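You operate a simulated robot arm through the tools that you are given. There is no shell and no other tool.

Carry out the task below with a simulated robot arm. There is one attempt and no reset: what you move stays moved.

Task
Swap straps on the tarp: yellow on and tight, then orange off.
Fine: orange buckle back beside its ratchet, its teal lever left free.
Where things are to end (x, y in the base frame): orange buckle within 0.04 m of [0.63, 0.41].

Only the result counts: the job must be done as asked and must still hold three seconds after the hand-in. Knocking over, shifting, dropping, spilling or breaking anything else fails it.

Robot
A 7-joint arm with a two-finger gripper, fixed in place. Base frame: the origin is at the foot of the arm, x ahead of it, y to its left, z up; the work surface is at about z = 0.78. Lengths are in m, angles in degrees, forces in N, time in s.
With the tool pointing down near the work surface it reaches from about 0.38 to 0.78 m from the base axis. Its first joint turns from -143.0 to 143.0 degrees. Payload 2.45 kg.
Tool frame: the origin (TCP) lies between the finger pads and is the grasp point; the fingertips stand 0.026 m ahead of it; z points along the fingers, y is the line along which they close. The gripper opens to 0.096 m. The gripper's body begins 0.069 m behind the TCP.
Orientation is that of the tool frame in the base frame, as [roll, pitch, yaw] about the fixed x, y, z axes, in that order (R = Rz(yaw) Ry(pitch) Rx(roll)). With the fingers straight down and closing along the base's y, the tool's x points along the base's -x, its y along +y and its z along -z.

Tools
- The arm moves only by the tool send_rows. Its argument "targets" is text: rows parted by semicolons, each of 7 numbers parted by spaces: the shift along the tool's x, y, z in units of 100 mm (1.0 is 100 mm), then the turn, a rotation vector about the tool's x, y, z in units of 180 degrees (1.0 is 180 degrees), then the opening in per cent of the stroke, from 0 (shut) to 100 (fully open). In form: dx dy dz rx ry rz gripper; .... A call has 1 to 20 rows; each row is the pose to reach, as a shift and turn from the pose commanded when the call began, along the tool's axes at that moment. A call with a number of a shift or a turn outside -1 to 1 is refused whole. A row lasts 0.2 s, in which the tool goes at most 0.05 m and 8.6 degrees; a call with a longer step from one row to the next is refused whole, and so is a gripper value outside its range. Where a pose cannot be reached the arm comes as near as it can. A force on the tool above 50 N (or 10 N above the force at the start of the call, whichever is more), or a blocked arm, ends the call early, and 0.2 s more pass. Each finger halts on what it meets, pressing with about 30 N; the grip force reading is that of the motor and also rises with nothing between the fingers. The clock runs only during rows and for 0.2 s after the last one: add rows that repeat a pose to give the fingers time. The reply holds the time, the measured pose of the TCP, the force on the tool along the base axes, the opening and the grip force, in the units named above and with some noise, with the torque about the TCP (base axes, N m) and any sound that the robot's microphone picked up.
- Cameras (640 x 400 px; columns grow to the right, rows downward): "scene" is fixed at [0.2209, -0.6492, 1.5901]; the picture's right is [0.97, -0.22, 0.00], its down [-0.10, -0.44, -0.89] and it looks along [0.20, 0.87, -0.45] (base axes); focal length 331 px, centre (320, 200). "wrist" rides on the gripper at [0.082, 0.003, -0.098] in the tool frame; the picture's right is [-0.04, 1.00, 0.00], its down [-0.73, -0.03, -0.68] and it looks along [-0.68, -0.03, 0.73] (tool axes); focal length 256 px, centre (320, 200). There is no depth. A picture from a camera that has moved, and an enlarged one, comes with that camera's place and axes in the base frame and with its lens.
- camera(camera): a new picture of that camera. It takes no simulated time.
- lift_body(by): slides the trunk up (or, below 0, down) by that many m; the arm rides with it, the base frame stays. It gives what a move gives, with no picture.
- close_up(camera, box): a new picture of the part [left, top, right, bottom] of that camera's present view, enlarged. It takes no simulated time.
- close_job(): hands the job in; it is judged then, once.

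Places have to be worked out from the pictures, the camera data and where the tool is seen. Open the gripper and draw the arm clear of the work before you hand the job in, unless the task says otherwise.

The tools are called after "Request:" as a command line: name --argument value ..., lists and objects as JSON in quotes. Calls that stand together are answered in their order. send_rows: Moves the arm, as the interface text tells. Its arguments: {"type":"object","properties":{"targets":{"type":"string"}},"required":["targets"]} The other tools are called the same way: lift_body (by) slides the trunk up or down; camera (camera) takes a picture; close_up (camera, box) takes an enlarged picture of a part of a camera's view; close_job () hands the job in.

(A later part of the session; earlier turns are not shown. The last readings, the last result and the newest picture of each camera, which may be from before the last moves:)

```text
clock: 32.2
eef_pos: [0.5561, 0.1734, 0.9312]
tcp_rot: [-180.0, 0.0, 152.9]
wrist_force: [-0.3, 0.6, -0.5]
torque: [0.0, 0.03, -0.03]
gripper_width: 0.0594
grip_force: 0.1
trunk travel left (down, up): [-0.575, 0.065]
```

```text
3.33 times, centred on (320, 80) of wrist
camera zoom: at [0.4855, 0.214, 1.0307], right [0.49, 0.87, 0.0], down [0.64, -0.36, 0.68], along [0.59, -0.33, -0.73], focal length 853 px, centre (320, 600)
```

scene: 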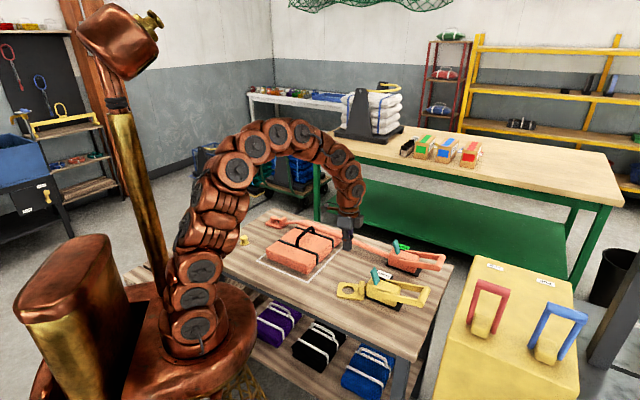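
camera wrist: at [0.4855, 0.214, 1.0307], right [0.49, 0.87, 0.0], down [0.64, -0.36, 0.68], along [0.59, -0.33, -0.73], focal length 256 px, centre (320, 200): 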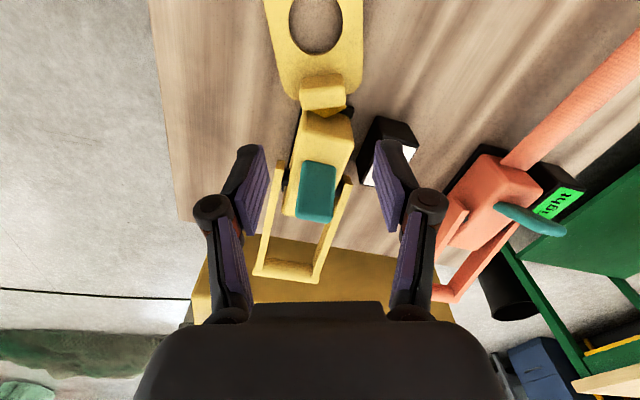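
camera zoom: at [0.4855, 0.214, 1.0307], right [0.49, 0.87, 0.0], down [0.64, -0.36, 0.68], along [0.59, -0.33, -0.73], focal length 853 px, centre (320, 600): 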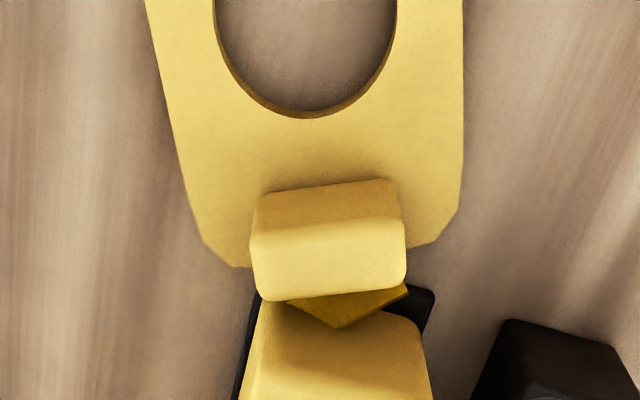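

The tab is at about (0.559, 0.175), so I need to go about 3 mm across and turn about 3°. I'll correct that while descending most of the way.

Request:
send_rows --targets "0 0.01 0.15 0 0 -0.01 62; -0.01 0.02 0.3 0 0 -0.019 62; -0.01 0.03 0.45 0 0 -0.019 62; -0.01 0.03 0.6 0 0 -0.019 62; -0.01 0.03 0.75 0 0 -0.019 62; -0.01 0.03 0.88 0 0 -0.019 62; -0.01 0.03 0.88 0 0 -0.019 62"

Request:
camera --camera "wrist"

```text
clock: 33.8
eef_pos: [0.5575, 0.1746, 0.8439]
tcp_rot: [179.9, -0.1, 156.4]
wrist_force: [-0.3, -0.1, 0.7]
torque: [0.01, 0.02, -0.03]
gripper_width: 0.0594
grip_force: 0.1
trunk travel left (down, up): [-0.575, 0.065]
```

```text
taken
camera wrist: at [0.4844, 0.2104, 0.9428], right [0.44, 0.9, 0.0], down [0.66, -0.32, 0.68], along [0.61, -0.3, -0.73], focal length 256 px, centre (320, 200)
```

wrist: 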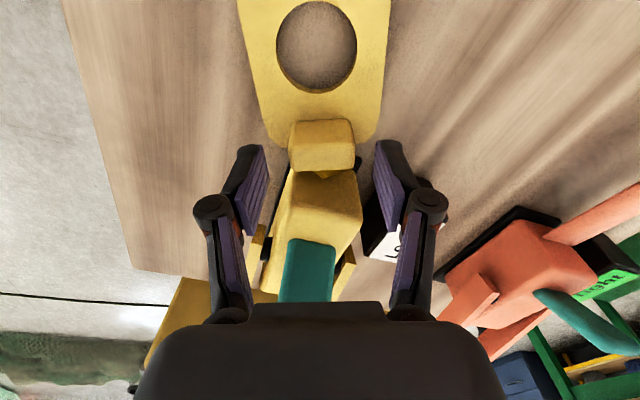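

The alignment looks right. I'll descend to the plate level, close, and lift 1 cm to test.

Request:
send_rows --targets "0 0 0.1 0 0 0 62; 0 0 0.2 0 0 0 62; 0 0 0.3 0 0 0 62; 0 0 0.33 0 0 0 62; 0 0 0.33 0 0 0 45; 0 0 0.33 0 0 0 25; 0 0 0.33 0 0 0 0; 0 0 0.33 0 0 0 0; 0 0 0.33 0 0 0 0; 0 0 0.3 0 0 0 0; 0 0 0.26 0 0 0 0; 0 0 0.22 0 0 0 0; 0 0 0.22 0 0 0 0"

Request:
camera --camera "wrist"

```text
clock: 35.7
eef_pos: [0.5585, 0.1746, 0.8129]
tcp_rot: [179.8, 0.3, 156.6]
wrist_force: [-9.5, -1.8, 28.6]
torque: [-0.49, 0.5, 0.01]
gripper_width: 0.0377
grip_force: 30.0
trunk travel left (down, up): [-0.575, 0.065]
stopped in row 9: the force on the tool passed its limit at 52 N (the readings are from after the stop); the commanded pose is now the measured one
```

```text
taken
camera wrist: at [0.4847, 0.2109, 0.9117], right [0.44, 0.9, 0.0], down [0.66, -0.32, 0.68], along [0.62, -0.29, -0.73], focal length 256 px, centre (320, 200)
```

wrist: 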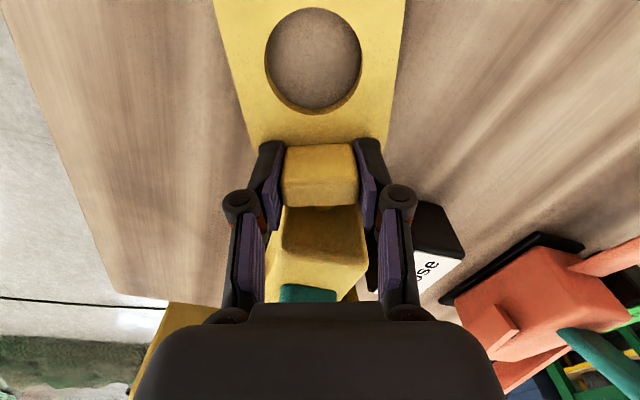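

It gripped the tab at 37.7 mm, but the fingertips pressed down on something: 28 N upward on the tool. I'll relieve that by lifting 1 cm slowly while keeping the grip.

Request:
send_rows --targets "0 0 -0.02 0 0 0 0; 0 0 -0.05 0 0 0 0; 0 0 -0.08 0 0 0 0; 0 0 -0.12 0 0 0 0; 0 0 -0.12 0 0 0 0"

Request:
camera --camera "wrist"

Request:
close_up --camera "scene" --box '[335, 220, 447, 310]'

```text
clock: 36.9
eef_pos: [0.5595, 0.1748, 0.8234]
tcp_rot: [179.8, 0.2, 156.4]
wrist_force: [-4.0, 1.1, -2.7]
torque: [0.07, 0.07, -0.07]
gripper_width: 0.0374
grip_force: 29.8
trunk travel left (down, up): [-0.575, 0.065]
```

```text
taken
camera wrist: at [0.4863, 0.2117, 0.9221], right [0.44, 0.9, 0.0], down [0.66, -0.32, 0.68], along [0.61, -0.29, -0.73], focal length 256 px, centre (320, 200)
```

wrist: 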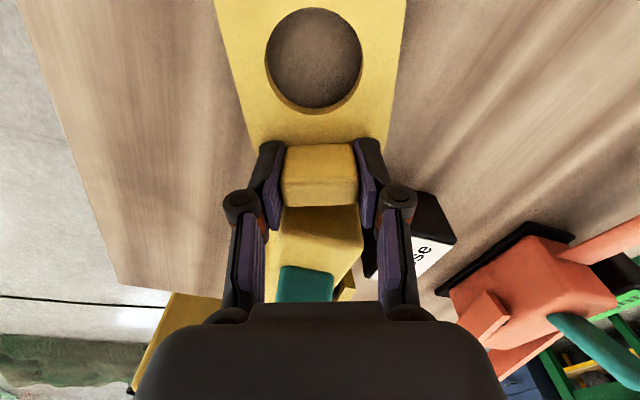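

```text
4.44 times, centred on (391, 265) of scene
camera zoom: at [0.2209, -0.6492, 1.5901], right [0.97, -0.22, 0.0], down [-0.1, -0.44, -0.89], along [0.2, 0.87, -0.45], focal length 1473 px, centre (4, -89)
```

zoom: 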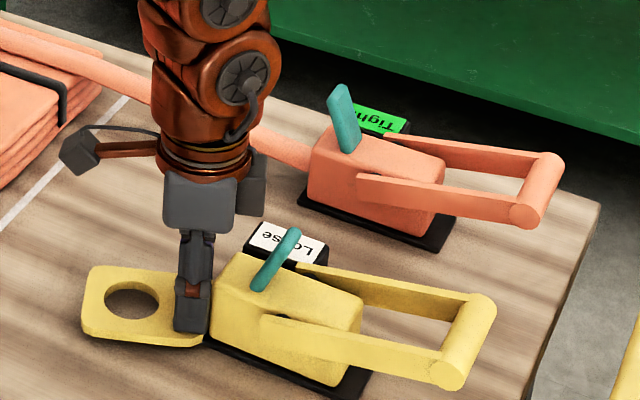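

The buckle came up with the hand and shows only a light sideways load. I'll draw it away from the ratchet along the strap line and slightly up, checking the strap drag.

Request:
send_rows --targets "0.047 0.018 -0.02 0 0 0 0; 0.093 0.037 -0.05 0 0 0 0; 0.14 0.055 -0.1 0 0 0 0; 0.186 0.073 -0.15 0 0 0 0; 0.279 0.11 -0.2 0 0 0 0; 0.372 0.146 -0.25 0 0 0 0; 0.372 0.146 -0.25 0 0 0 0"

Request:
camera --camera "wrist"

```text
clock: 38.5
eef_pos: [0.5304, 0.2028, 0.8476]
tcp_rot: [179.7, 0.2, 156.3]
wrist_force: [0.0, -0.3, -1.5]
torque: [-0.01, -0.02, 0.01]
gripper_width: 0.0373
grip_force: 29.9
trunk travel left (down, up): [-0.575, 0.065]
```

```text
taken
camera wrist: at [0.4572, 0.2393, 0.9469], right [0.44, 0.9, 0.0], down [0.66, -0.32, 0.68], along [0.61, -0.29, -0.73], focal length 256 px, centre (320, 200)
```

wrist: 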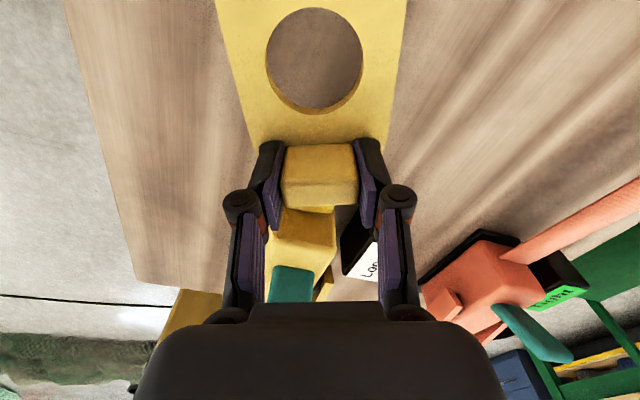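

The load is only about 1.5 N. I'll keep drawing out along the strap line while rising and turning the buckle back in line with the strap.

Request:
send_rows --targets "0.093 0.037 -0.1 0 0 0.02 0; 0.186 0.073 -0.2 0 0 0.04 0; 0.279 0.11 -0.3 0 0 0.06 0; 0.372 0.146 -0.4 0 0 0.08 0; 0.466 0.183 -0.5 0 0 0.1 0; 0.559 0.219 -0.6 0 0 0.118 0; 0.559 0.219 -0.6 0 0 0.118 0"

Request:
camera --camera "wrist"

Request:
camera --camera "scene"

```text
clock: 40.1
eef_pos: [0.488, 0.2481, 0.9085]
tcp_rot: [179.8, 0.1, 135.2]
wrist_force: [0.9, -0.2, -2.6]
torque: [-0.02, 0.01, 0.0]
gripper_width: 0.0376
grip_force: 29.9
trunk travel left (down, up): [-0.575, 0.065]
```

```text
taken
camera wrist: at [0.4318, 0.3076, 1.0078], right [0.73, 0.68, 0.0], down [0.5, -0.54, 0.68], along [0.47, -0.5, -0.73], focal length 256 px, centre (320, 200)
```

wrist: 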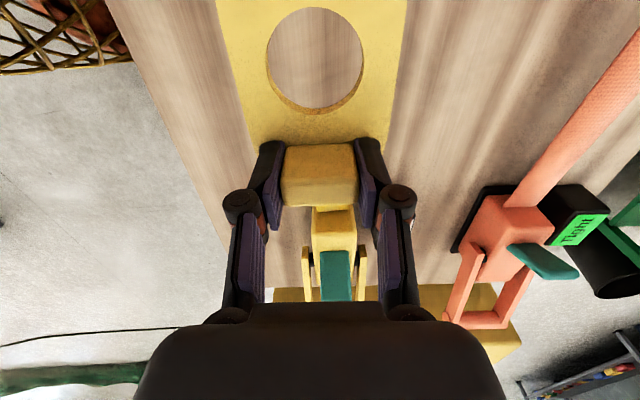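

```text
taken
```

scene: 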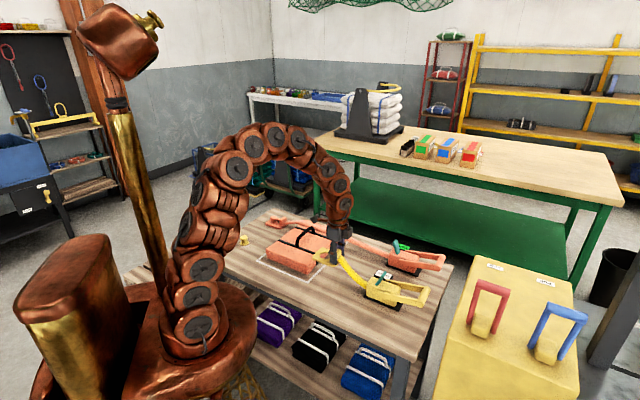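

The strap now pays out freely with a load of about 2.6 N. I'll carry the buckle along the line toward the post at about z = 0.96, above the tarp.

Request:
send_rows --targets "0.1 0.003 -0.07 0 0 0 0; 0.2 0.006 -0.14 0 0 0 0; 0.3 0.009 -0.21 0 0 0 0; 0.4 0.012 -0.28 0 0 0 0; 0.5 0.015 -0.35 0 0 0 0; 0.6 0.018 -0.42 0 0 0 0; 0.7 0.021 -0.49 0 0 0 0; 0.8 0.024 -0.54 0 0 0 0; 0.9 0.027 -0.54 0 0 0 0; 1.0 0.03 -0.54 0 0 0 0; 1.0 0.03 -0.54 0 0 0 0"

Request:
close_up --camera "scene" --box '[220, 170, 460, 320]'

```text
clock: 42.5
eef_pos: [0.4173, 0.3189, 0.9622]
tcp_rot: [179.8, -0.1, 135.2]
wrist_force: [0.1, 0.4, -1.7]
torque: [-0.03, -0.01, -0.02]
gripper_width: 0.0373
grip_force: 29.6
trunk travel left (down, up): [-0.575, 0.065]
```

```text
2.67 times, centred on (340, 245) of scene
camera zoom: at [0.2209, -0.6492, 1.5901], right [0.97, -0.22, 0.0], down [-0.1, -0.44, -0.89], along [0.2, 0.87, -0.45], focal length 884 px, centre (267, 80)
```

zoom: 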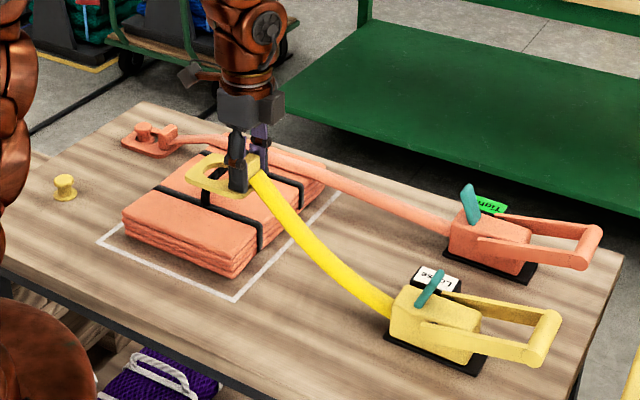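

The strap follows cleanly over the tarp. I'll continue along the line at this height.

Request:
send_rows --targets "0.1 0.003 0 0 0 0 0; 0.2 0.006 0 0 0 0 0; 0.3 0.009 0 0 0 0 0; 0.4 0.012 0 0 0 0 0; 0.5 0.015 0 0 0 0 0; 0.6 0.018 0 0 0 0 0; 0.7 0.021 0 0 0 0 0; 0.8 0.024 0 0 0 0 0; 0.9 0.027 0 0 0 0 0; 1.0 0.03 0 0 0 0 0; 1.0 0.03 0 0 0 0 0"

Request:
camera --camera "wrist"

```text
clock: 44.9
eef_pos: [0.3494, 0.3909, 0.961]
tcp_rot: [179.8, 0.0, 135.2]
wrist_force: [0.1, 0.2, -1.3]
torque: [-0.03, 0.0, 0.02]
gripper_width: 0.0375
grip_force: 29.9
trunk travel left (down, up): [-0.575, 0.065]
```

```text
taken
camera wrist: at [0.2946, 0.4512, 1.0607], right [0.73, 0.68, 0.0], down [0.5, -0.54, 0.68], along [0.47, -0.5, -0.73], focal length 256 px, centre (320, 200)
```

wrist: 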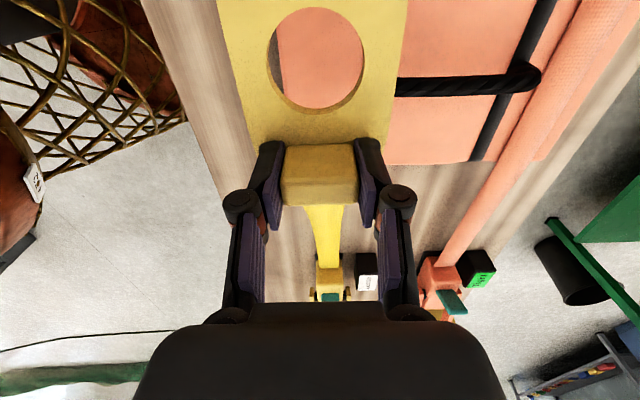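

Everything is steady. I'll continue another 10 cm along the line.

Request:
send_rows --targets "0.1 0.003 0 0 0 0 0; 0.2 0.006 0 0 0 0 0; 0.3 0.009 0 0 0 0 0; 0.4 0.012 0 0 0 0 0; 0.5 0.015 0 0 0 0 0; 0.6 0.018 0 0 0 0 0; 0.7 0.021 0 0 0 0 0; 0.8 0.024 0 0 0 0 0; 0.9 0.027 0 0 0 0 0; 1.0 0.03 0 0 0 0 0; 1.0 0.03 0 0 0 0 0"

Request:
camera --camera "wrist"

```text
clock: 47.3
eef_pos: [0.2805, 0.4636, 0.9613]
tcp_rot: [179.7, 0.2, 135.2]
wrist_force: [-0.3, -0.4, -1.6]
torque: [-0.01, -0.04, -0.03]
gripper_width: 0.0374
grip_force: 30.2
trunk travel left (down, up): [-0.575, 0.065]
```

```text
taken
camera wrist: at [0.2255, 0.524, 1.0602], right [0.73, 0.68, 0.0], down [0.5, -0.54, 0.68], along [0.47, -0.5, -0.73], focal length 256 px, centre (320, 200)
```

wrist: 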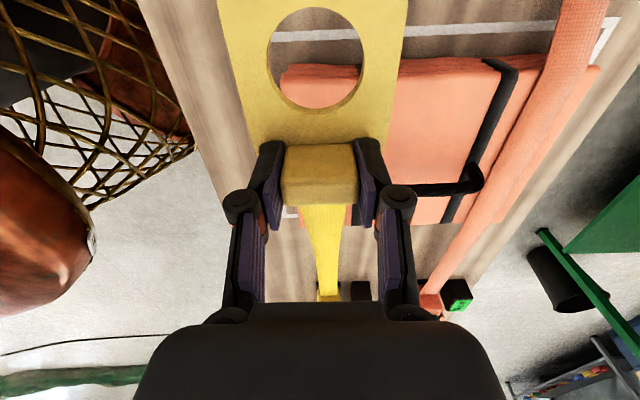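

The hole is now past the far tarp edge and the post should appear soon. I'll advance another 8.5 cm.

Request:
send_rows --targets "0.1 0.003 0 0 0 0 0; 0.2 0.006 0 0 0 0 0; 0.3 0.009 0 0 0 0 0; 0.4 0.012 0 0 0 0 0; 0.5 0.015 0 0 0 0 0; 0.6 0.018 0 0 0 0 0; 0.7 0.021 0 0 0 0 0; 0.8 0.024 0 0 0 0 0; 0.85 0.025 0 0 0 0 0; 0.85 0.025 0 0 0 0 0"

Request:
camera --camera "wrist"

Request:
close_up --camera "wrist" --box '[220, 0, 420, 130]'

Request:
close_up --camera "scene" --box '[220, 190, 350, 290]'

```text
clock: 49.5
eef_pos: [0.2239, 0.5264, 0.9622]
tcp_rot: [179.9, 0.1, 135.2]
wrist_force: [-0.1, 0.5, -1.9]
torque: [-0.03, 0.0, -0.04]
gripper_width: 0.0372
grip_force: 29.3
trunk travel left (down, up): [-0.575, 0.065]
```

```text
taken
camera wrist: at [0.1677, 0.5865, 1.0597], right [0.73, 0.68, 0.0], down [0.5, -0.54, 0.68], along [0.47, -0.5, -0.73], focal length 256 px, centre (320, 200)
```

wrist: 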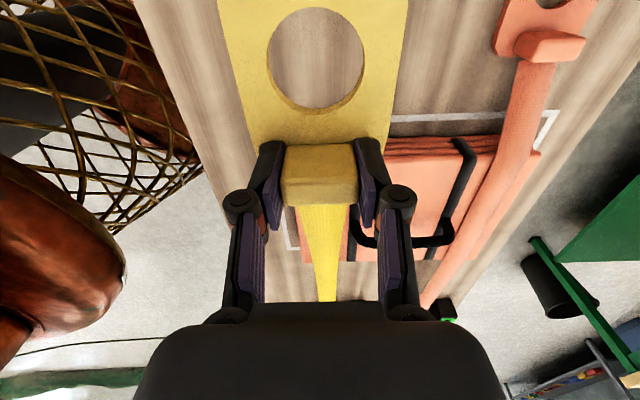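

```text
3.08 times, centred on (320, 65) of wrist
camera zoom: at [0.1677, 0.5865, 1.0597], right [0.73, 0.68, 0.0], down [0.5, -0.54, 0.68], along [0.47, -0.5, -0.73], focal length 788 px, centre (320, 615)
```

zoom: 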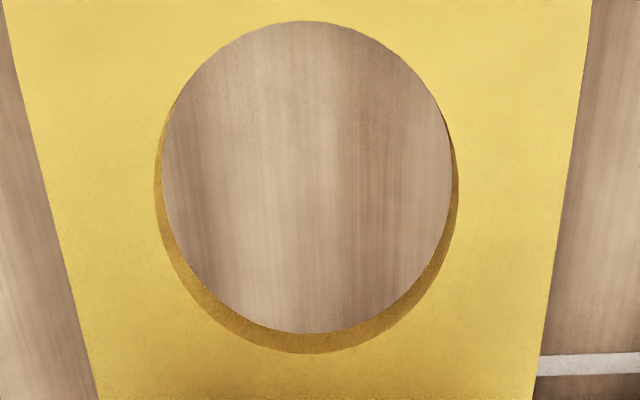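

```text
4.00 times, centred on (285, 240) of scene
camera zoom: at [0.2209, -0.6492, 1.5901], right [0.97, -0.22, 0.0], down [-0.1, -0.44, -0.89], along [0.2, 0.87, -0.45], focal length 1326 px, centre (460, 40)
```

zoom: 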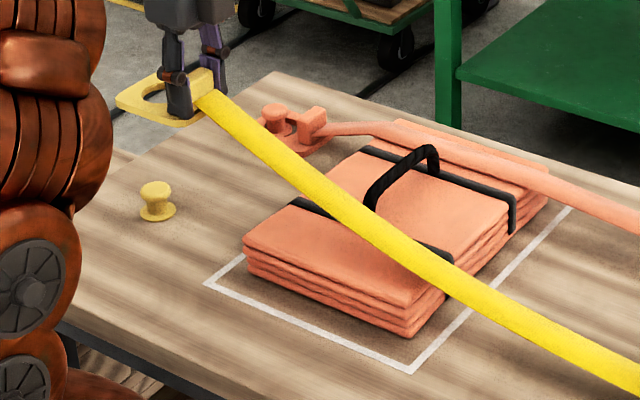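

The post is still hidden under the camera. From the scene view I place it at about (0.1715, 0.585) with its top near z = 0.82, and the hole is now at about (0.190, 0.561). I'll move the hole over the post, descend to just above the post head and look through the hole.

Request:
send_rows --targets "0.1 0.01 0 0 0 0 0; 0.2 0.03 0 0 0 0 0; 0.3 0.04 0.05 0 0 0 0; 0.3 0.04 0.15 0 0 0 0; 0.3 0.04 0.25 0 0 0 0; 0.3 0.04 0.35 0 0 0 0; 0.3 0.04 0.45 0 0 0 0; 0.3 0.04 0.55 0 0 0 0; 0.3 0.04 0.65 0 0 0 0; 0.3 0.04 0.75 0 0 0 0; 0.3 0.04 0.82 0 0 0 0; 0.3 0.04 0.82 0 0 0 0"

Request:
camera --camera "wrist"

Request:
close_up --camera "wrist" --box '[220, 0, 420, 130]'

Request:
close_up --camera "scene" --box '[220, 190, 350, 290]'

```text
clock: 52.1
eef_pos: [0.2045, 0.55, 0.8796]
tcp_rot: [179.7, 0.1, 135.2]
wrist_force: [0.6, -0.2, -2.1]
torque: [-0.04, -0.02, -0.02]
gripper_width: 0.0374
grip_force: 30.1
trunk travel left (down, up): [-0.575, 0.065]
```

```text
taken
camera wrist: at [0.1493, 0.6097, 0.9778], right [0.73, 0.68, 0.0], down [0.5, -0.54, 0.68], along [0.47, -0.5, -0.73], focal length 256 px, centre (320, 200)
```

wrist: 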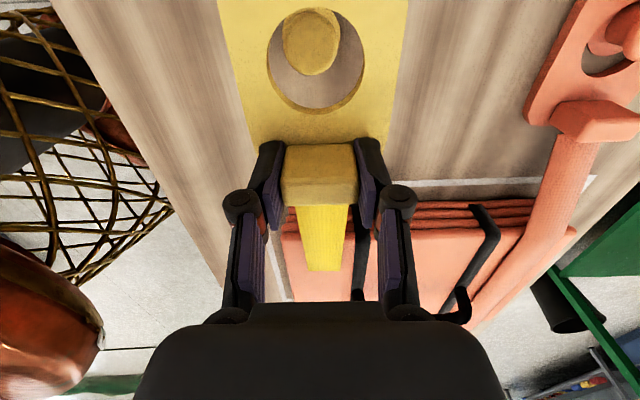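

```text
3.08 times, centred on (320, 65) of wrist
camera zoom: at [0.1493, 0.6097, 0.9778], right [0.73, 0.68, 0.0], down [0.5, -0.54, 0.68], along [0.47, -0.5, -0.73], focal length 788 px, centre (320, 615)
```

zoom: 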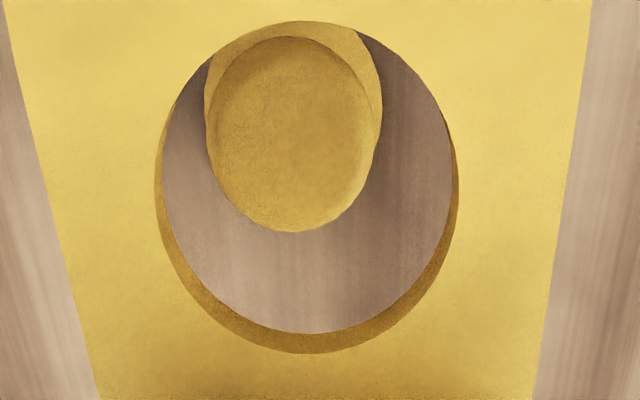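

```text
4.00 times, centred on (285, 240) of scene
camera zoom: at [0.2209, -0.6492, 1.5901], right [0.97, -0.22, 0.0], down [-0.1, -0.44, -0.89], along [0.2, 0.87, -0.45], focal length 1326 px, centre (460, 40)
```

zoom: 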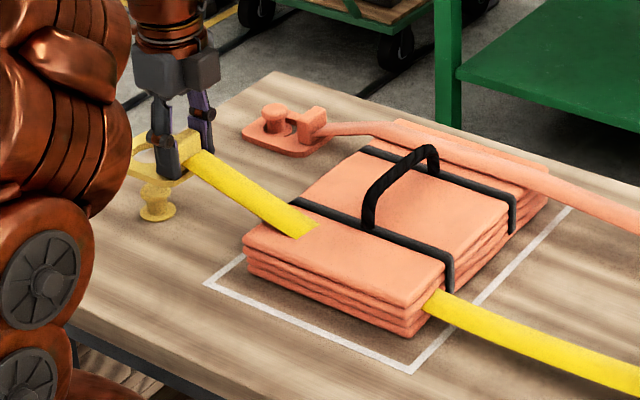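

Through the hole I see the post head, with its axis near (0.168, 0.583) against the hole centre near (0.171, 0.585). That needs about 3.4 mm in −tool y. I'll correct it and lower until the head is well inside the hole.

Request:
send_rows --targets "0 -0.034 0 0 0 0 0; 0 -0.034 0.08 0 0 0 0; 0 -0.034 0.16 0 0 0 0; 0 -0.034 0.24 0 0 0 0; 0 -0.034 0.3 0 0 0 0; 0 -0.034 0.3 0 0 0 0"

Request:
camera --camera "wrist"

Request:
close_up --camera "wrist" --box '[220, 0, 420, 130]'

Request:
close_up --camera "scene" --box '[220, 190, 350, 290]'

```text
clock: 53.5
eef_pos: [0.2028, 0.5472, 0.8492]
tcp_rot: [179.7, 0.2, 135.2]
wrist_force: [0.4, 0.4, -2.6]
torque: [-0.01, -0.03, -0.03]
gripper_width: 0.0375
grip_force: 29.7
trunk travel left (down, up): [-0.575, 0.065]
```

```text
taken
camera wrist: at [0.1462, 0.6069, 0.9481], right [0.73, 0.68, 0.0], down [0.5, -0.54, 0.68], along [0.47, -0.5, -0.73], focal length 256 px, centre (320, 200)
```

wrist: 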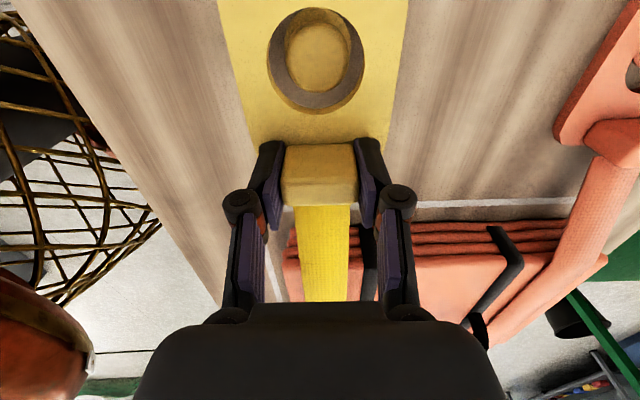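

```text
3.08 times, centred on (320, 65) of wrist
camera zoom: at [0.1462, 0.6069, 0.9481], right [0.73, 0.68, 0.0], down [0.5, -0.54, 0.68], along [0.47, -0.5, -0.73], focal length 788 px, centre (320, 615)
```

zoom: 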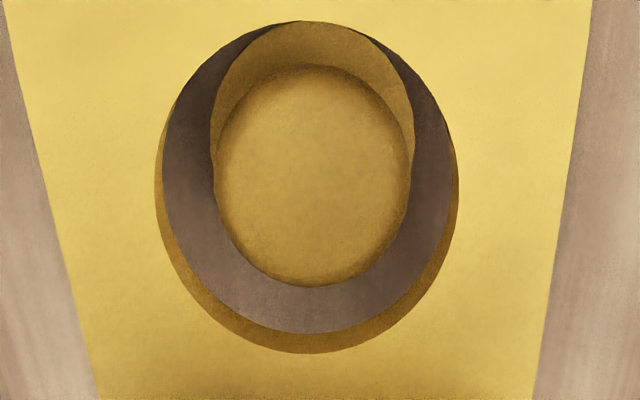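

```text
4.00 times, centred on (285, 240) of scene
camera zoom: at [0.2209, -0.6492, 1.5901], right [0.97, -0.22, 0.0], down [-0.1, -0.44, -0.89], along [0.2, 0.87, -0.45], focal length 1326 px, centre (460, 40)
```

zoom: 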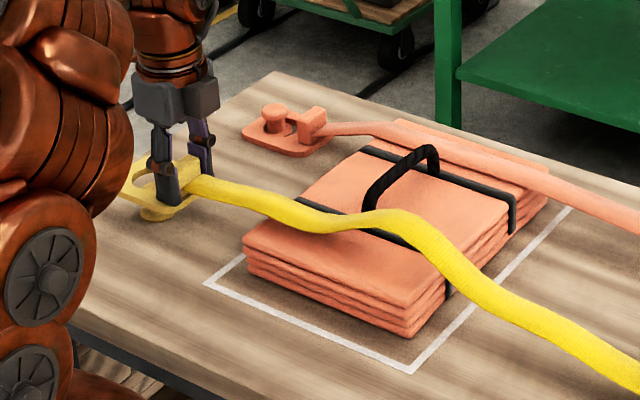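

The post head is nearly centred in the hole plane, within about 2 mm. I'll apply a small correction and lower until the plate lands.

Request:
send_rows --targets "0.015 0.007 0.05 0 0 0 0; 0.015 0.007 0.12 0 0 0 0; 0.015 0.007 0.19 0 0 0 0; 0.015 0.007 0.25 0 0 0 0; 0.015 0.007 0.29 0 0 0 0; 0.015 0.007 0.32 0 0 0 0; 0.015 0.007 0.32 0 0 0 0"

Request:
close_up --camera "wrist" --box '[220, 0, 420, 130]'

Request:
close_up --camera "scene" --box '[220, 190, 350, 290]'

```text
clock: 55.1
eef_pos: [0.2016, 0.5478, 0.8169]
tcp_rot: [179.7, 0.0, 135.1]
wrist_force: [-0.2, 0.3, -0.6]
torque: [-0.02, 0.02, -0.05]
gripper_width: 0.0376
grip_force: 29.9
trunk travel left (down, up): [-0.575, 0.065]
```

```text
3.08 times, centred on (320, 65) of wrist
camera zoom: at [0.1458, 0.6076, 0.9156], right [0.73, 0.68, 0.0], down [0.5, -0.54, 0.68], along [0.47, -0.5, -0.73], focal length 788 px, centre (320, 615)
```

zoom: 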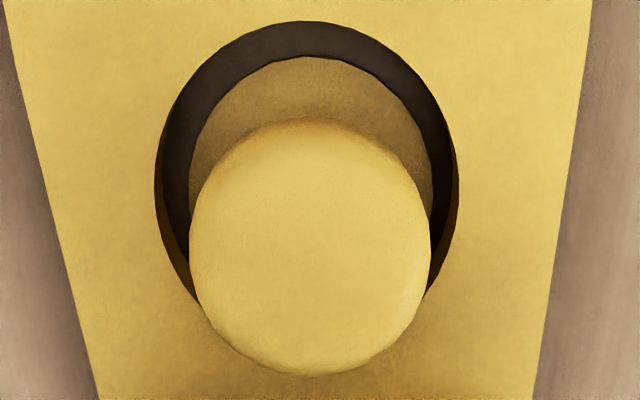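

```text
4.00 times, centred on (285, 240) of scene
camera zoom: at [0.2209, -0.6492, 1.5901], right [0.97, -0.22, 0.0], down [-0.1, -0.44, -0.89], along [0.2, 0.87, -0.45], focal length 1326 px, centre (460, 40)
```

zoom: 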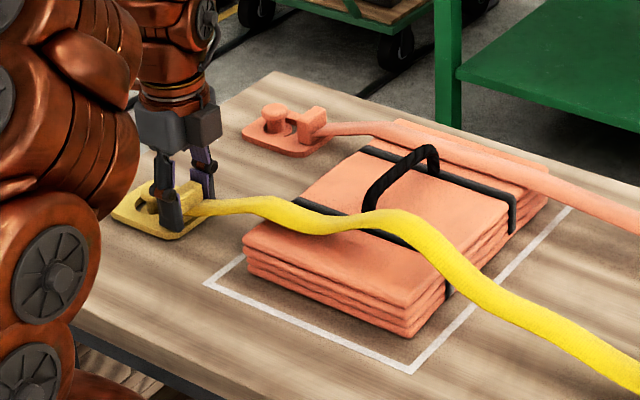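

The post head is now through the hole and the plate is essentially down. I'll lower 3 mm more to seat it and then open the fingers.

Request:
send_rows --targets "0 0 0.015 0 0 0 0; 0 0 0.03 0 0 0 0; 0 0 0.03 0 0 0 0"

```text
clock: 55.9
eef_pos: [0.2028, 0.5479, 0.8135]
tcp_rot: [179.7, 0.1, 135.1]
wrist_force: [0.1, -0.8, -1.8]
torque: [-0.04, -0.03, 0.01]
gripper_width: 0.0375
grip_force: 29.5
trunk travel left (down, up): [-0.575, 0.065]
```

There is no strong contact, so I'll open the fingers to let the buckle settle around the post.

Request:
send_rows --targets "0 0 0 0 0 0 50; 0 0 0 0 0 0 62; 0 0 0 0 0 0 62; 0 0 0 0 0 0 62"

Request:
camera --camera "wrist"

Request:
close_up --camera "scene" --box '[220, 190, 350, 290]'

```text
clock: 56.9
eef_pos: [0.2026, 0.5483, 0.8138]
tcp_rot: [179.8, 0.1, 135.2]
wrist_force: [0.5, 0.1, 0.4]
torque: [-0.01, -0.01, -0.01]
gripper_width: 0.0595
grip_force: 0.0
trunk travel left (down, up): [-0.575, 0.065]
```

```text
taken
camera wrist: at [0.1464, 0.6083, 0.9128], right [0.73, 0.68, 0.0], down [0.5, -0.54, 0.68], along [0.47, -0.5, -0.73], focal length 256 px, centre (320, 200)
```

wrist: 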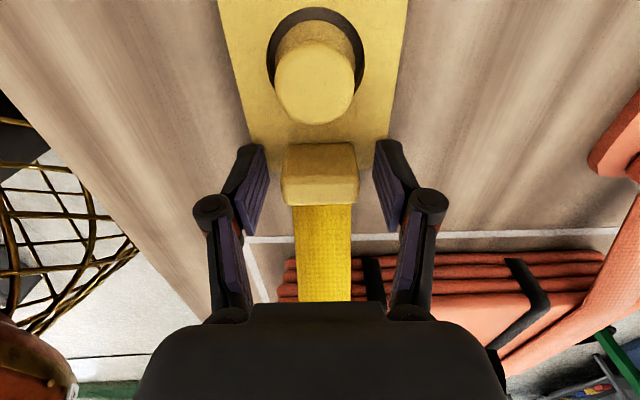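

```text
4.00 times, centred on (285, 240) of scene
camera zoom: at [0.2209, -0.6492, 1.5901], right [0.97, -0.22, 0.0], down [-0.1, -0.44, -0.89], along [0.2, 0.87, -0.45], focal length 1326 px, centre (460, 40)
```

zoom: 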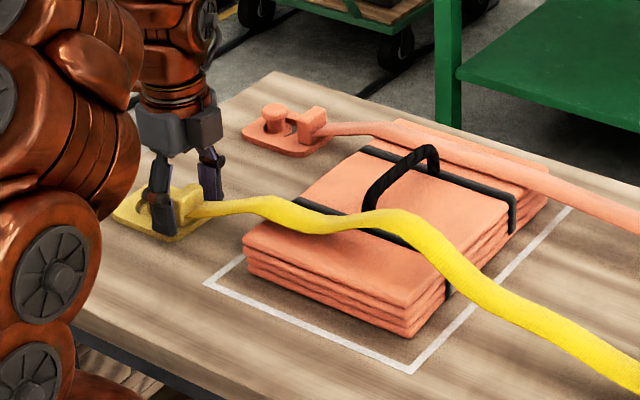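

The buckle is seated around the yellow post. I'll raise the hand straight up, clear of the strap.

Request:
send_rows --targets "0 0 -0.1 0 0 0 62; 0 0 -0.25 0 0 0 62; 0 0 -0.4 0 0 0 62; 0 0 -0.6 0 0 0 62; 0 0 -0.8 0 0 0 62; 0 0 -1.0 0 0 0 62; 0 0 -1.0 0 0 0 62"

Request:
close_up --camera "scene" --box '[220, 170, 460, 320]'

```text
clock: 58.5
eef_pos: [0.2018, 0.5479, 0.9138]
tcp_rot: [179.8, 0.2, 135.2]
wrist_force: [-0.3, -0.4, 0.0]
torque: [0.01, 0.01, -0.02]
gripper_width: 0.0596
grip_force: 0.1
trunk travel left (down, up): [-0.575, 0.065]
```

```text
2.67 times, centred on (340, 245) of scene
camera zoom: at [0.2209, -0.6492, 1.5901], right [0.97, -0.22, 0.0], down [-0.1, -0.44, -0.89], along [0.2, 0.87, -0.45], focal length 884 px, centre (267, 80)
```

zoom: 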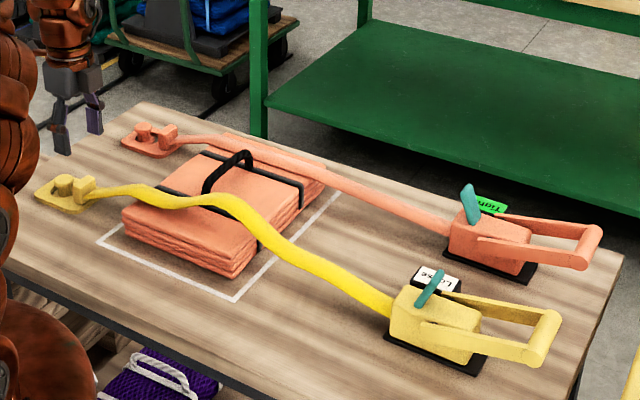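

The buckle sits flat on the post, with the strap lying slack over the tarp. Next I go back to the yellow ratchet to flip its lever back to locked, then pump the handle. First I travel high above everything.

Request:
send_rows --targets "-0.1 0 -0.2 0 0 -0.036 62; -0.2 0 -0.4 0 0 -0.072 62; -0.35 0 -0.6 0 0 -0.108 62; -0.5 0 -0.7 0 0 -0.144 62; -0.7 0 -0.7 0 0 -0.18 62; -0.85 0 -0.7 0 0 -0.216 62; -1.0 0 -0.7 0 0 -0.25 62; -1.0 0 -0.7 0 0 -0.25 62"

Request:
send_rows --targets "-0.2 -0.2 0 0 0 0 62; -0.4 -0.4 0 0 0 0 62; -0.6 -0.6 0 0 0 0 62; -0.8 -0.8 0 0 0 0 62; -1.0 -1.0 0 0 0 0 62"

Request:
send_rows --targets "-0.2 -0.2 0 0 0 0 62; -0.4 -0.4 0 0 0 0 62; -0.6 -0.6 0 0 0 0 62; -0.8 -0.8 0 0 0 0 62; -1.0 -1.0 0 0 0 0 62"

```text
clock: 60.3
eef_pos: [0.2724, 0.4772, 0.9861]
tcp_rot: [179.9, 0.3, -179.7]
wrist_force: [-0.5, -1.0, 0.1]
torque: [-0.01, 0.01, -0.01]
gripper_width: 0.0594
grip_force: 0.1
trunk travel left (down, up): [-0.575, 0.065]
```

```text
clock: 61.5
eef_pos: [0.3728, 0.3792, 0.9872]
tcp_rot: [179.9, 0.3, -179.8]
wrist_force: [-0.9, 0.7, -0.1]
torque: [-0.02, -0.01, 0.0]
gripper_width: 0.0598
grip_force: 0.1
trunk travel left (down, up): [-0.575, 0.065]
```

```text
clock: 62.7
eef_pos: [0.4739, 0.2783, 0.9845]
tcp_rot: [179.8, 0.2, -179.8]
wrist_force: [0.0, 0.2, -0.6]
torque: [-0.02, 0.02, -0.01]
gripper_width: 0.0596
grip_force: 0.1
trunk travel left (down, up): [-0.575, 0.065]
```

I'm nearly back at the ratchet. I'll move on while turning so the fingers line up along the strap direction, then take a picture.

Request:
send_rows --targets "-0.16 -0.16 0 0 0 -0.042 62; -0.33 -0.33 0 0 0 -0.084 62; -0.5 -0.5 0 0 0 -0.126 62; -0.67 -0.67 0 0 0 -0.168 62; -0.84 -0.84 0 0 0 -0.21 62; -1.0 -1.0 0 0 0 -0.251 62; -1.0 -1.0 0 0 0 -0.251 62"

Request:
send_rows --targets "-0.02 -0.2 0.1 0 0 0 62; -0.04 -0.4 0.2 0 0 0 62; -0.05 -0.55 0.35 0 0 0 62; -0.05 -0.55 0.35 0 0 0 62"

Request:
camera --camera "wrist"

```text
clock: 64.3
eef_pos: [0.5742, 0.1794, 0.9855]
tcp_rot: [-179.9, 0.2, -134.4]
wrist_force: [0.2, -0.6, -0.3]
torque: [0.0, -0.01, -0.02]
gripper_width: 0.0593
grip_force: 0.1
trunk travel left (down, up): [-0.575, 0.065]
```

```text
clock: 65.3
eef_pos: [0.6163, 0.1438, 0.9504]
tcp_rot: [180.0, 0.1, -134.5]
wrist_force: [-0.1, -0.8, 0.1]
torque: [0.0, 0.03, 0.05]
gripper_width: 0.0593
grip_force: 0.1
trunk travel left (down, up): [-0.575, 0.065]
```

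```text
taken
camera wrist: at [0.5567, 0.0892, 1.0494], right [-0.68, 0.73, 0.0], down [0.53, 0.5, 0.68], along [0.5, 0.46, -0.73], focal length 256 px, centre (320, 200)
```

wrist: 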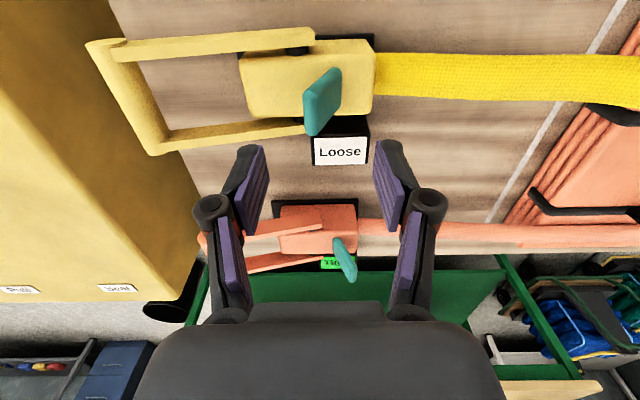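

The view confirms the lever lies between the finger lines. I'll descend around it and push it back toward the strap side.

Request:
send_rows --targets "0 0 0.2 0 0 0 62; 0 0 0.4 0 0 0 62; 0 0 0.6 0 0 0 62; 0 0 0.68 0 0 0 62; 0 0 0.68 0 0 0 40; 0 0 0.68 0 0 0 40"

Request:
camera --camera "wrist"

```text
clock: 66.7
eef_pos: [0.6141, 0.1457, 0.8824]
tcp_rot: [-179.9, 0.1, -134.6]
wrist_force: [0.0, -0.5, -0.1]
torque: [-0.02, -0.01, 0.03]
gripper_width: 0.0381
grip_force: 0.1
trunk travel left (down, up): [-0.575, 0.065]
```

```text
taken
camera wrist: at [0.5553, 0.0903, 0.9812], right [-0.68, 0.73, 0.0], down [0.53, 0.5, 0.68], along [0.5, 0.46, -0.73], focal length 256 px, centre (320, 200)
```

wrist: 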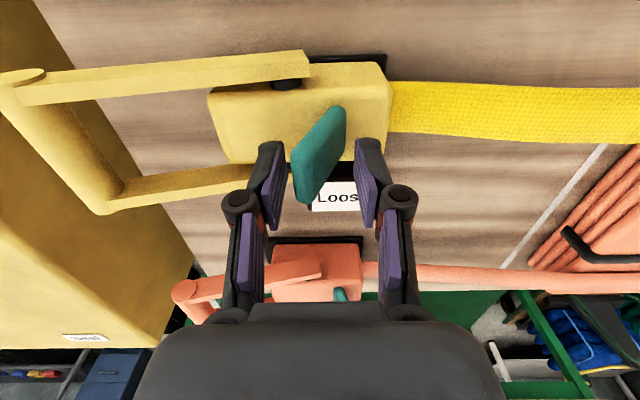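

The lever is between the fingers. I'll push it toward the strap side by about 4 cm to tip it over.

Request:
send_rows --targets "0 0.06 0 0 0 0 40; 0 0.12 0 0 0 0 40; 0 0.18 0 0 0 0 40; 0 0.24 0 0 0 0 40; 0 0.3 0 0 0 0 40; 0 0.35 0 0 0 0 40; 0 0.35 0 0 0 0 40"

Request:
camera --camera "wrist"

```text
clock: 68.3
eef_pos: [0.591, 0.1684, 0.8824]
tcp_rot: [-179.9, 0.1, -134.6]
wrist_force: [-0.5, 0.2, 1.0]
torque: [-0.02, -0.02, 0.0]
gripper_width: 0.0383
grip_force: 0.0
trunk travel left (down, up): [-0.575, 0.065]
```

```text
taken
camera wrist: at [0.5314, 0.1135, 0.9814], right [-0.68, 0.73, 0.0], down [0.53, 0.5, 0.68], along [0.5, 0.47, -0.73], focal length 256 px, centre (320, 200)
```

wrist: 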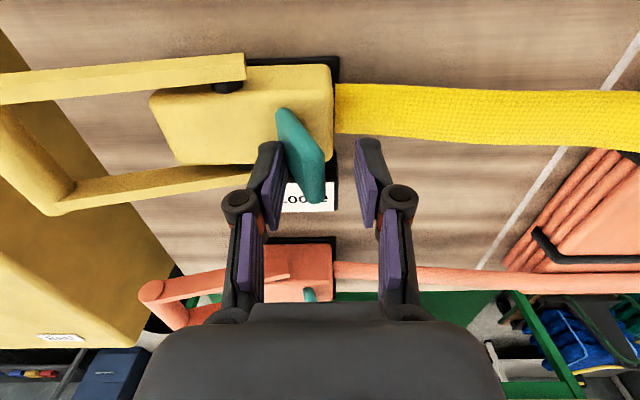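

The lever is back in the locked position, leaning toward the strap. I'll raise the hand, move out toward the handle, and look at the crossbar, which I estimate at (0.707, 0.043, 0.858).

Request:
send_rows --targets "0 0 -0.05 0 0 0 55; 0 0 -0.2 0 0 0 55; 0 0 -0.4 0 0 0 55; 0 0 -0.6 0 0 0 60; 0 0 -0.8 0 0 0 60; 0 -0.3 -0.9 0 0 0 60; 0.02 -0.6 -0.9 0 0 0 60; 0.05 -0.9 -0.9 0 0 0 60; 0.05 -0.9 -0.9 0 0 0 60"

Request:
camera --camera "wrist"

Request:
close_up --camera "scene" --box '[335, 220, 447, 310]'

```text
clock: 70.3
eef_pos: [0.6537, 0.1005, 0.9751]
tcp_rot: [-179.8, 0.4, -134.6]
wrist_force: [0.2, -0.5, -0.9]
torque: [0.0, 0.04, -0.02]
gripper_width: 0.0578
grip_force: 0.1
trunk travel left (down, up): [-0.575, 0.065]
```

```text
taken
camera wrist: at [0.5928, 0.046, 1.0731], right [-0.68, 0.73, 0.0], down [0.53, 0.5, 0.68], along [0.5, 0.47, -0.73], focal length 256 px, centre (320, 200)
```

wrist: 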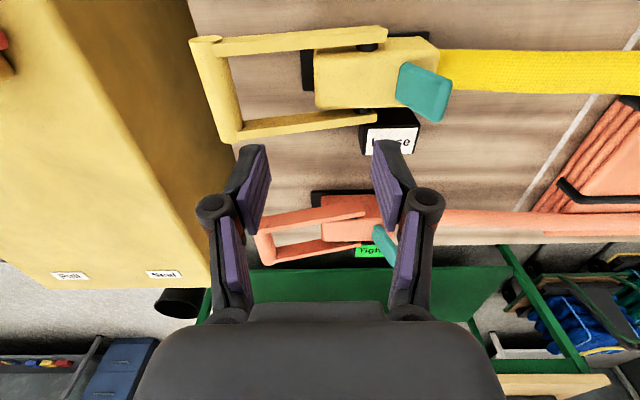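

```text
4.44 times, centred on (391, 265) of scene
camera zoom: at [0.2209, -0.6492, 1.5901], right [0.97, -0.22, 0.0], down [-0.1, -0.44, -0.89], along [0.2, 0.87, -0.45], focal length 1473 px, centre (4, -89)
```

zoom: 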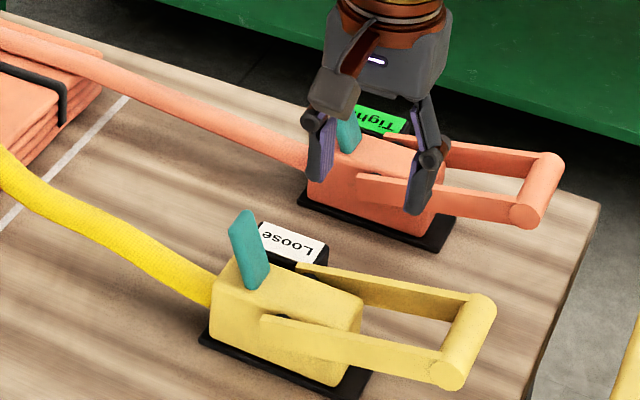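

I'll zoom in on the handle's crossbar in the wrist view to fix its position.

Request:
close_up --camera "wrist" --box '[170, 10, 330, 160]'

Request:
close_up --camera "scene" --box '[380, 260, 440, 320]'

```text
2.67 times, centred on (250, 85) of wrist
camera zoom: at [0.5928, 0.046, 1.0731], right [-0.68, 0.73, 0.0], down [0.53, 0.5, 0.68], along [0.5, 0.47, -0.73], focal length 683 px, centre (507, 507)
```

zoom: 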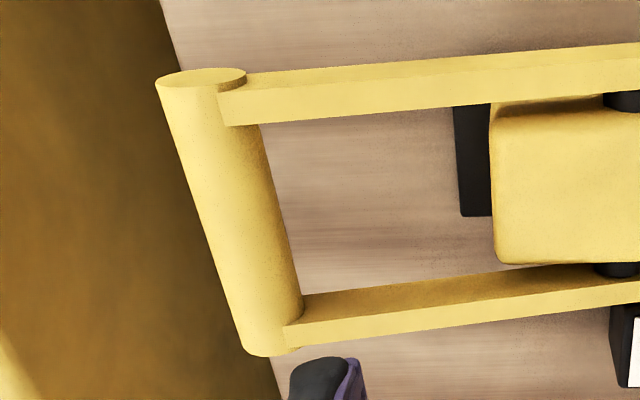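

```text
6.67 times, centred on (410, 290) of scene
camera zoom: at [0.2209, -0.6492, 1.5901], right [0.97, -0.22, 0.0], down [-0.1, -0.44, -0.89], along [0.2, 0.87, -0.45], focal length 2210 px, centre (-280, -400)
```

zoom: 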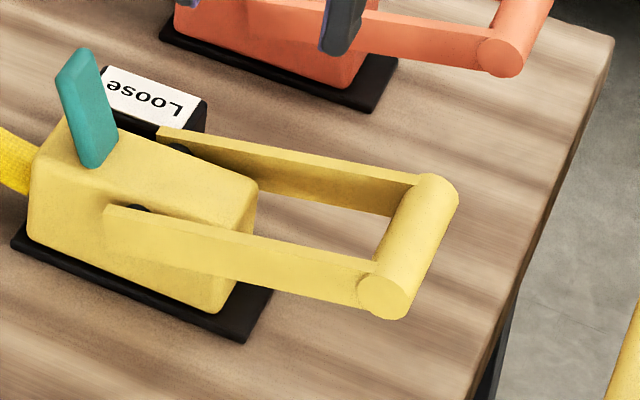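

The crossbar is about 22 mm thick and 80 mm long, centred near (0.7075, 0.042, 0.86). The pivot is near z = 0.84, about 12 cm back toward the body. I'll move above the bar.

Request:
send_rows --targets "0.01 -0.25 0 0 0 0 60; 0.03 -0.5 0.1 0 0 0 60; 0.04 -0.79 0.25 0 0 0 60; 0.04 -0.79 0.45 0 0 0 60; 0.04 -0.79 0.6 0 0 0 60; 0.04 -0.79 0.6 0 0 0 60"

Request:
camera --camera "wrist"

Request:
close_up --camera "scene" --box '[360, 230, 460, 320]'

```text
clock: 71.7
eef_pos: [0.7056, 0.0443, 0.9129]
tcp_rot: [-179.9, 0.1, -134.6]
wrist_force: [-0.7, 0.2, -0.8]
torque: [0.05, 0.01, -0.02]
gripper_width: 0.0575
grip_force: 0.1
trunk travel left (down, up): [-0.575, 0.065]
```

```text
taken
camera wrist: at [0.6455, -0.0114, 1.0118], right [-0.68, 0.73, 0.0], down [0.53, 0.5, 0.68], along [0.5, 0.47, -0.73], focal length 256 px, centre (320, 200)
```

wrist: 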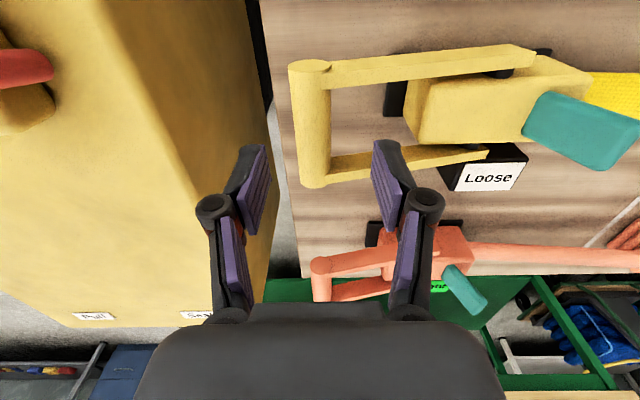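

```text
4.44 times, centred on (410, 275) of scene
camera zoom: at [0.2209, -0.6492, 1.5901], right [0.97, -0.22, 0.0], down [-0.1, -0.44, -0.89], along [0.2, 0.87, -0.45], focal length 1473 px, centre (-80, -133)
```

zoom: 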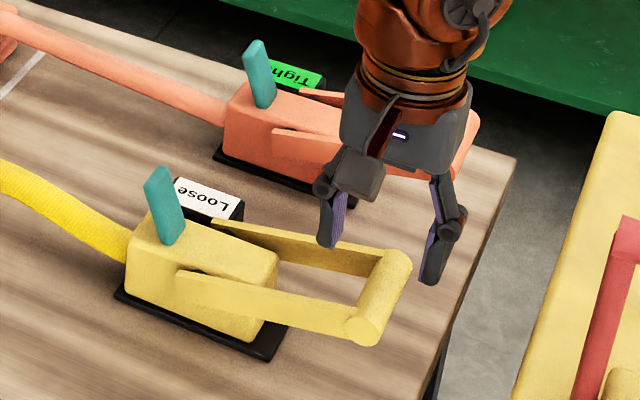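

The bar is about 3.5 mm further out than the TCP. I'll correct that and descend around it, then close on it.

Request:
send_rows --targets "0 -0.035 0.1 0 0 0 60; 0 -0.035 0.25 0 0 0 60; 0 -0.035 0.4 0 0 0 60; 0 -0.035 0.5 0 0 0 60; 0 -0.035 0.5 0 0 0 60"

Request:
camera --camera "wrist"

Request:
close_up --camera "scene" --box '[360, 230, 460, 320]'

```text
clock: 72.9
eef_pos: [0.7084, 0.0415, 0.8638]
tcp_rot: [-179.9, 0.3, -134.6]
wrist_force: [-0.5, 0.1, -0.3]
torque: [-0.01, 0.02, -0.01]
gripper_width: 0.0576
grip_force: 0.0
trunk travel left (down, up): [-0.575, 0.065]
```

```text
taken
camera wrist: at [0.6489, -0.0144, 0.9619], right [-0.68, 0.73, 0.0], down [0.53, 0.5, 0.68], along [0.5, 0.47, -0.73], focal length 256 px, centre (320, 200)
```

wrist: 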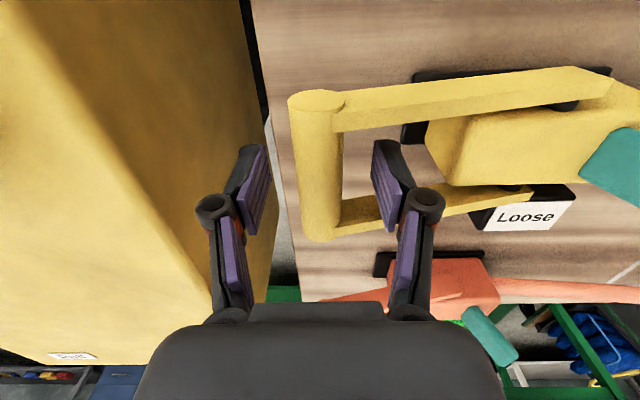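

```text
4.44 times, centred on (410, 275) of scene
camera zoom: at [0.2209, -0.6492, 1.5901], right [0.97, -0.22, 0.0], down [-0.1, -0.44, -0.89], along [0.2, 0.87, -0.45], focal length 1473 px, centre (-80, -133)
```

zoom: 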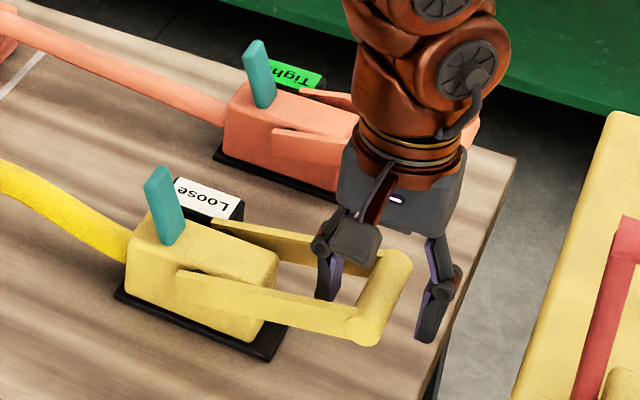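

The bar lies between the fingers, with the inner finger inside the handle frame. I'll close on it.

Request:
send_rows --targets "0 0.015 0 0 0 0 40; 0 0.015 0 0 0 0 20; 0 0.015 0 0 0 0 0; 0 0.015 0 0 0 0 0; 0 0.015 0 0 0 0 0"

Request:
camera --camera "wrist"

```text
clock: 74.1
eef_pos: [0.7102, 0.0399, 0.8634]
tcp_rot: [-179.8, 0.3, -134.7]
wrist_force: [16.4, -8.6, 1.7]
torque: [0.08, -0.24, -0.35]
gripper_width: 0.0225
grip_force: 45.0
trunk travel left (down, up): [-0.575, 0.065]
```

```text
taken
camera wrist: at [0.6487, -0.0146, 0.9617], right [-0.68, 0.73, 0.0], down [0.53, 0.5, 0.68], along [0.5, 0.46, -0.73], focal length 256 px, centre (320, 200)
```

wrist: 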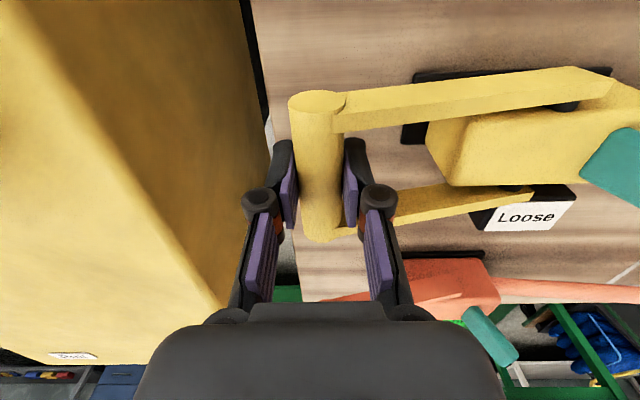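

I have the bar at 22.5 mm, with a small side load because I was about 4 mm off. I'll relieve that and start swinging the handle up along its arc by about 10°, watching the forces.

Request:
send_rows --targets "0 -0.02 -0.02 0 0 0 0; 0 -0.027 -0.065 0 0 0 0; 0 -0.02 -0.1 0 0 0 0; 0 -0.012 -0.13 0 0 0 0; 0 0.005 -0.18 0 0 0 0; 0 0.021 -0.236 0 0 0 0; 0 0.021 -0.236 0 0 0 0"

Request:
close_up --camera "scene" --box '[360, 230, 460, 320]'

```text
clock: 75.7
eef_pos: [0.7049, 0.046, 0.8868]
tcp_rot: [180.0, 0.0, -134.5]
wrist_force: [-12.5, 13.1, -10.8]
torque: [-0.42, 0.41, -0.45]
gripper_width: 0.0228
grip_force: 45.2
trunk travel left (down, up): [-0.575, 0.065]
```

```text
4.44 times, centred on (410, 275) of scene
camera zoom: at [0.2209, -0.6492, 1.5901], right [0.97, -0.22, 0.0], down [-0.1, -0.44, -0.89], along [0.2, 0.87, -0.45], focal length 1473 px, centre (-80, -133)
```

zoom: 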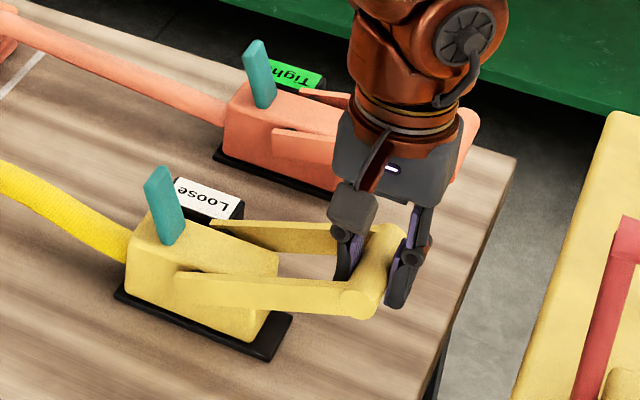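

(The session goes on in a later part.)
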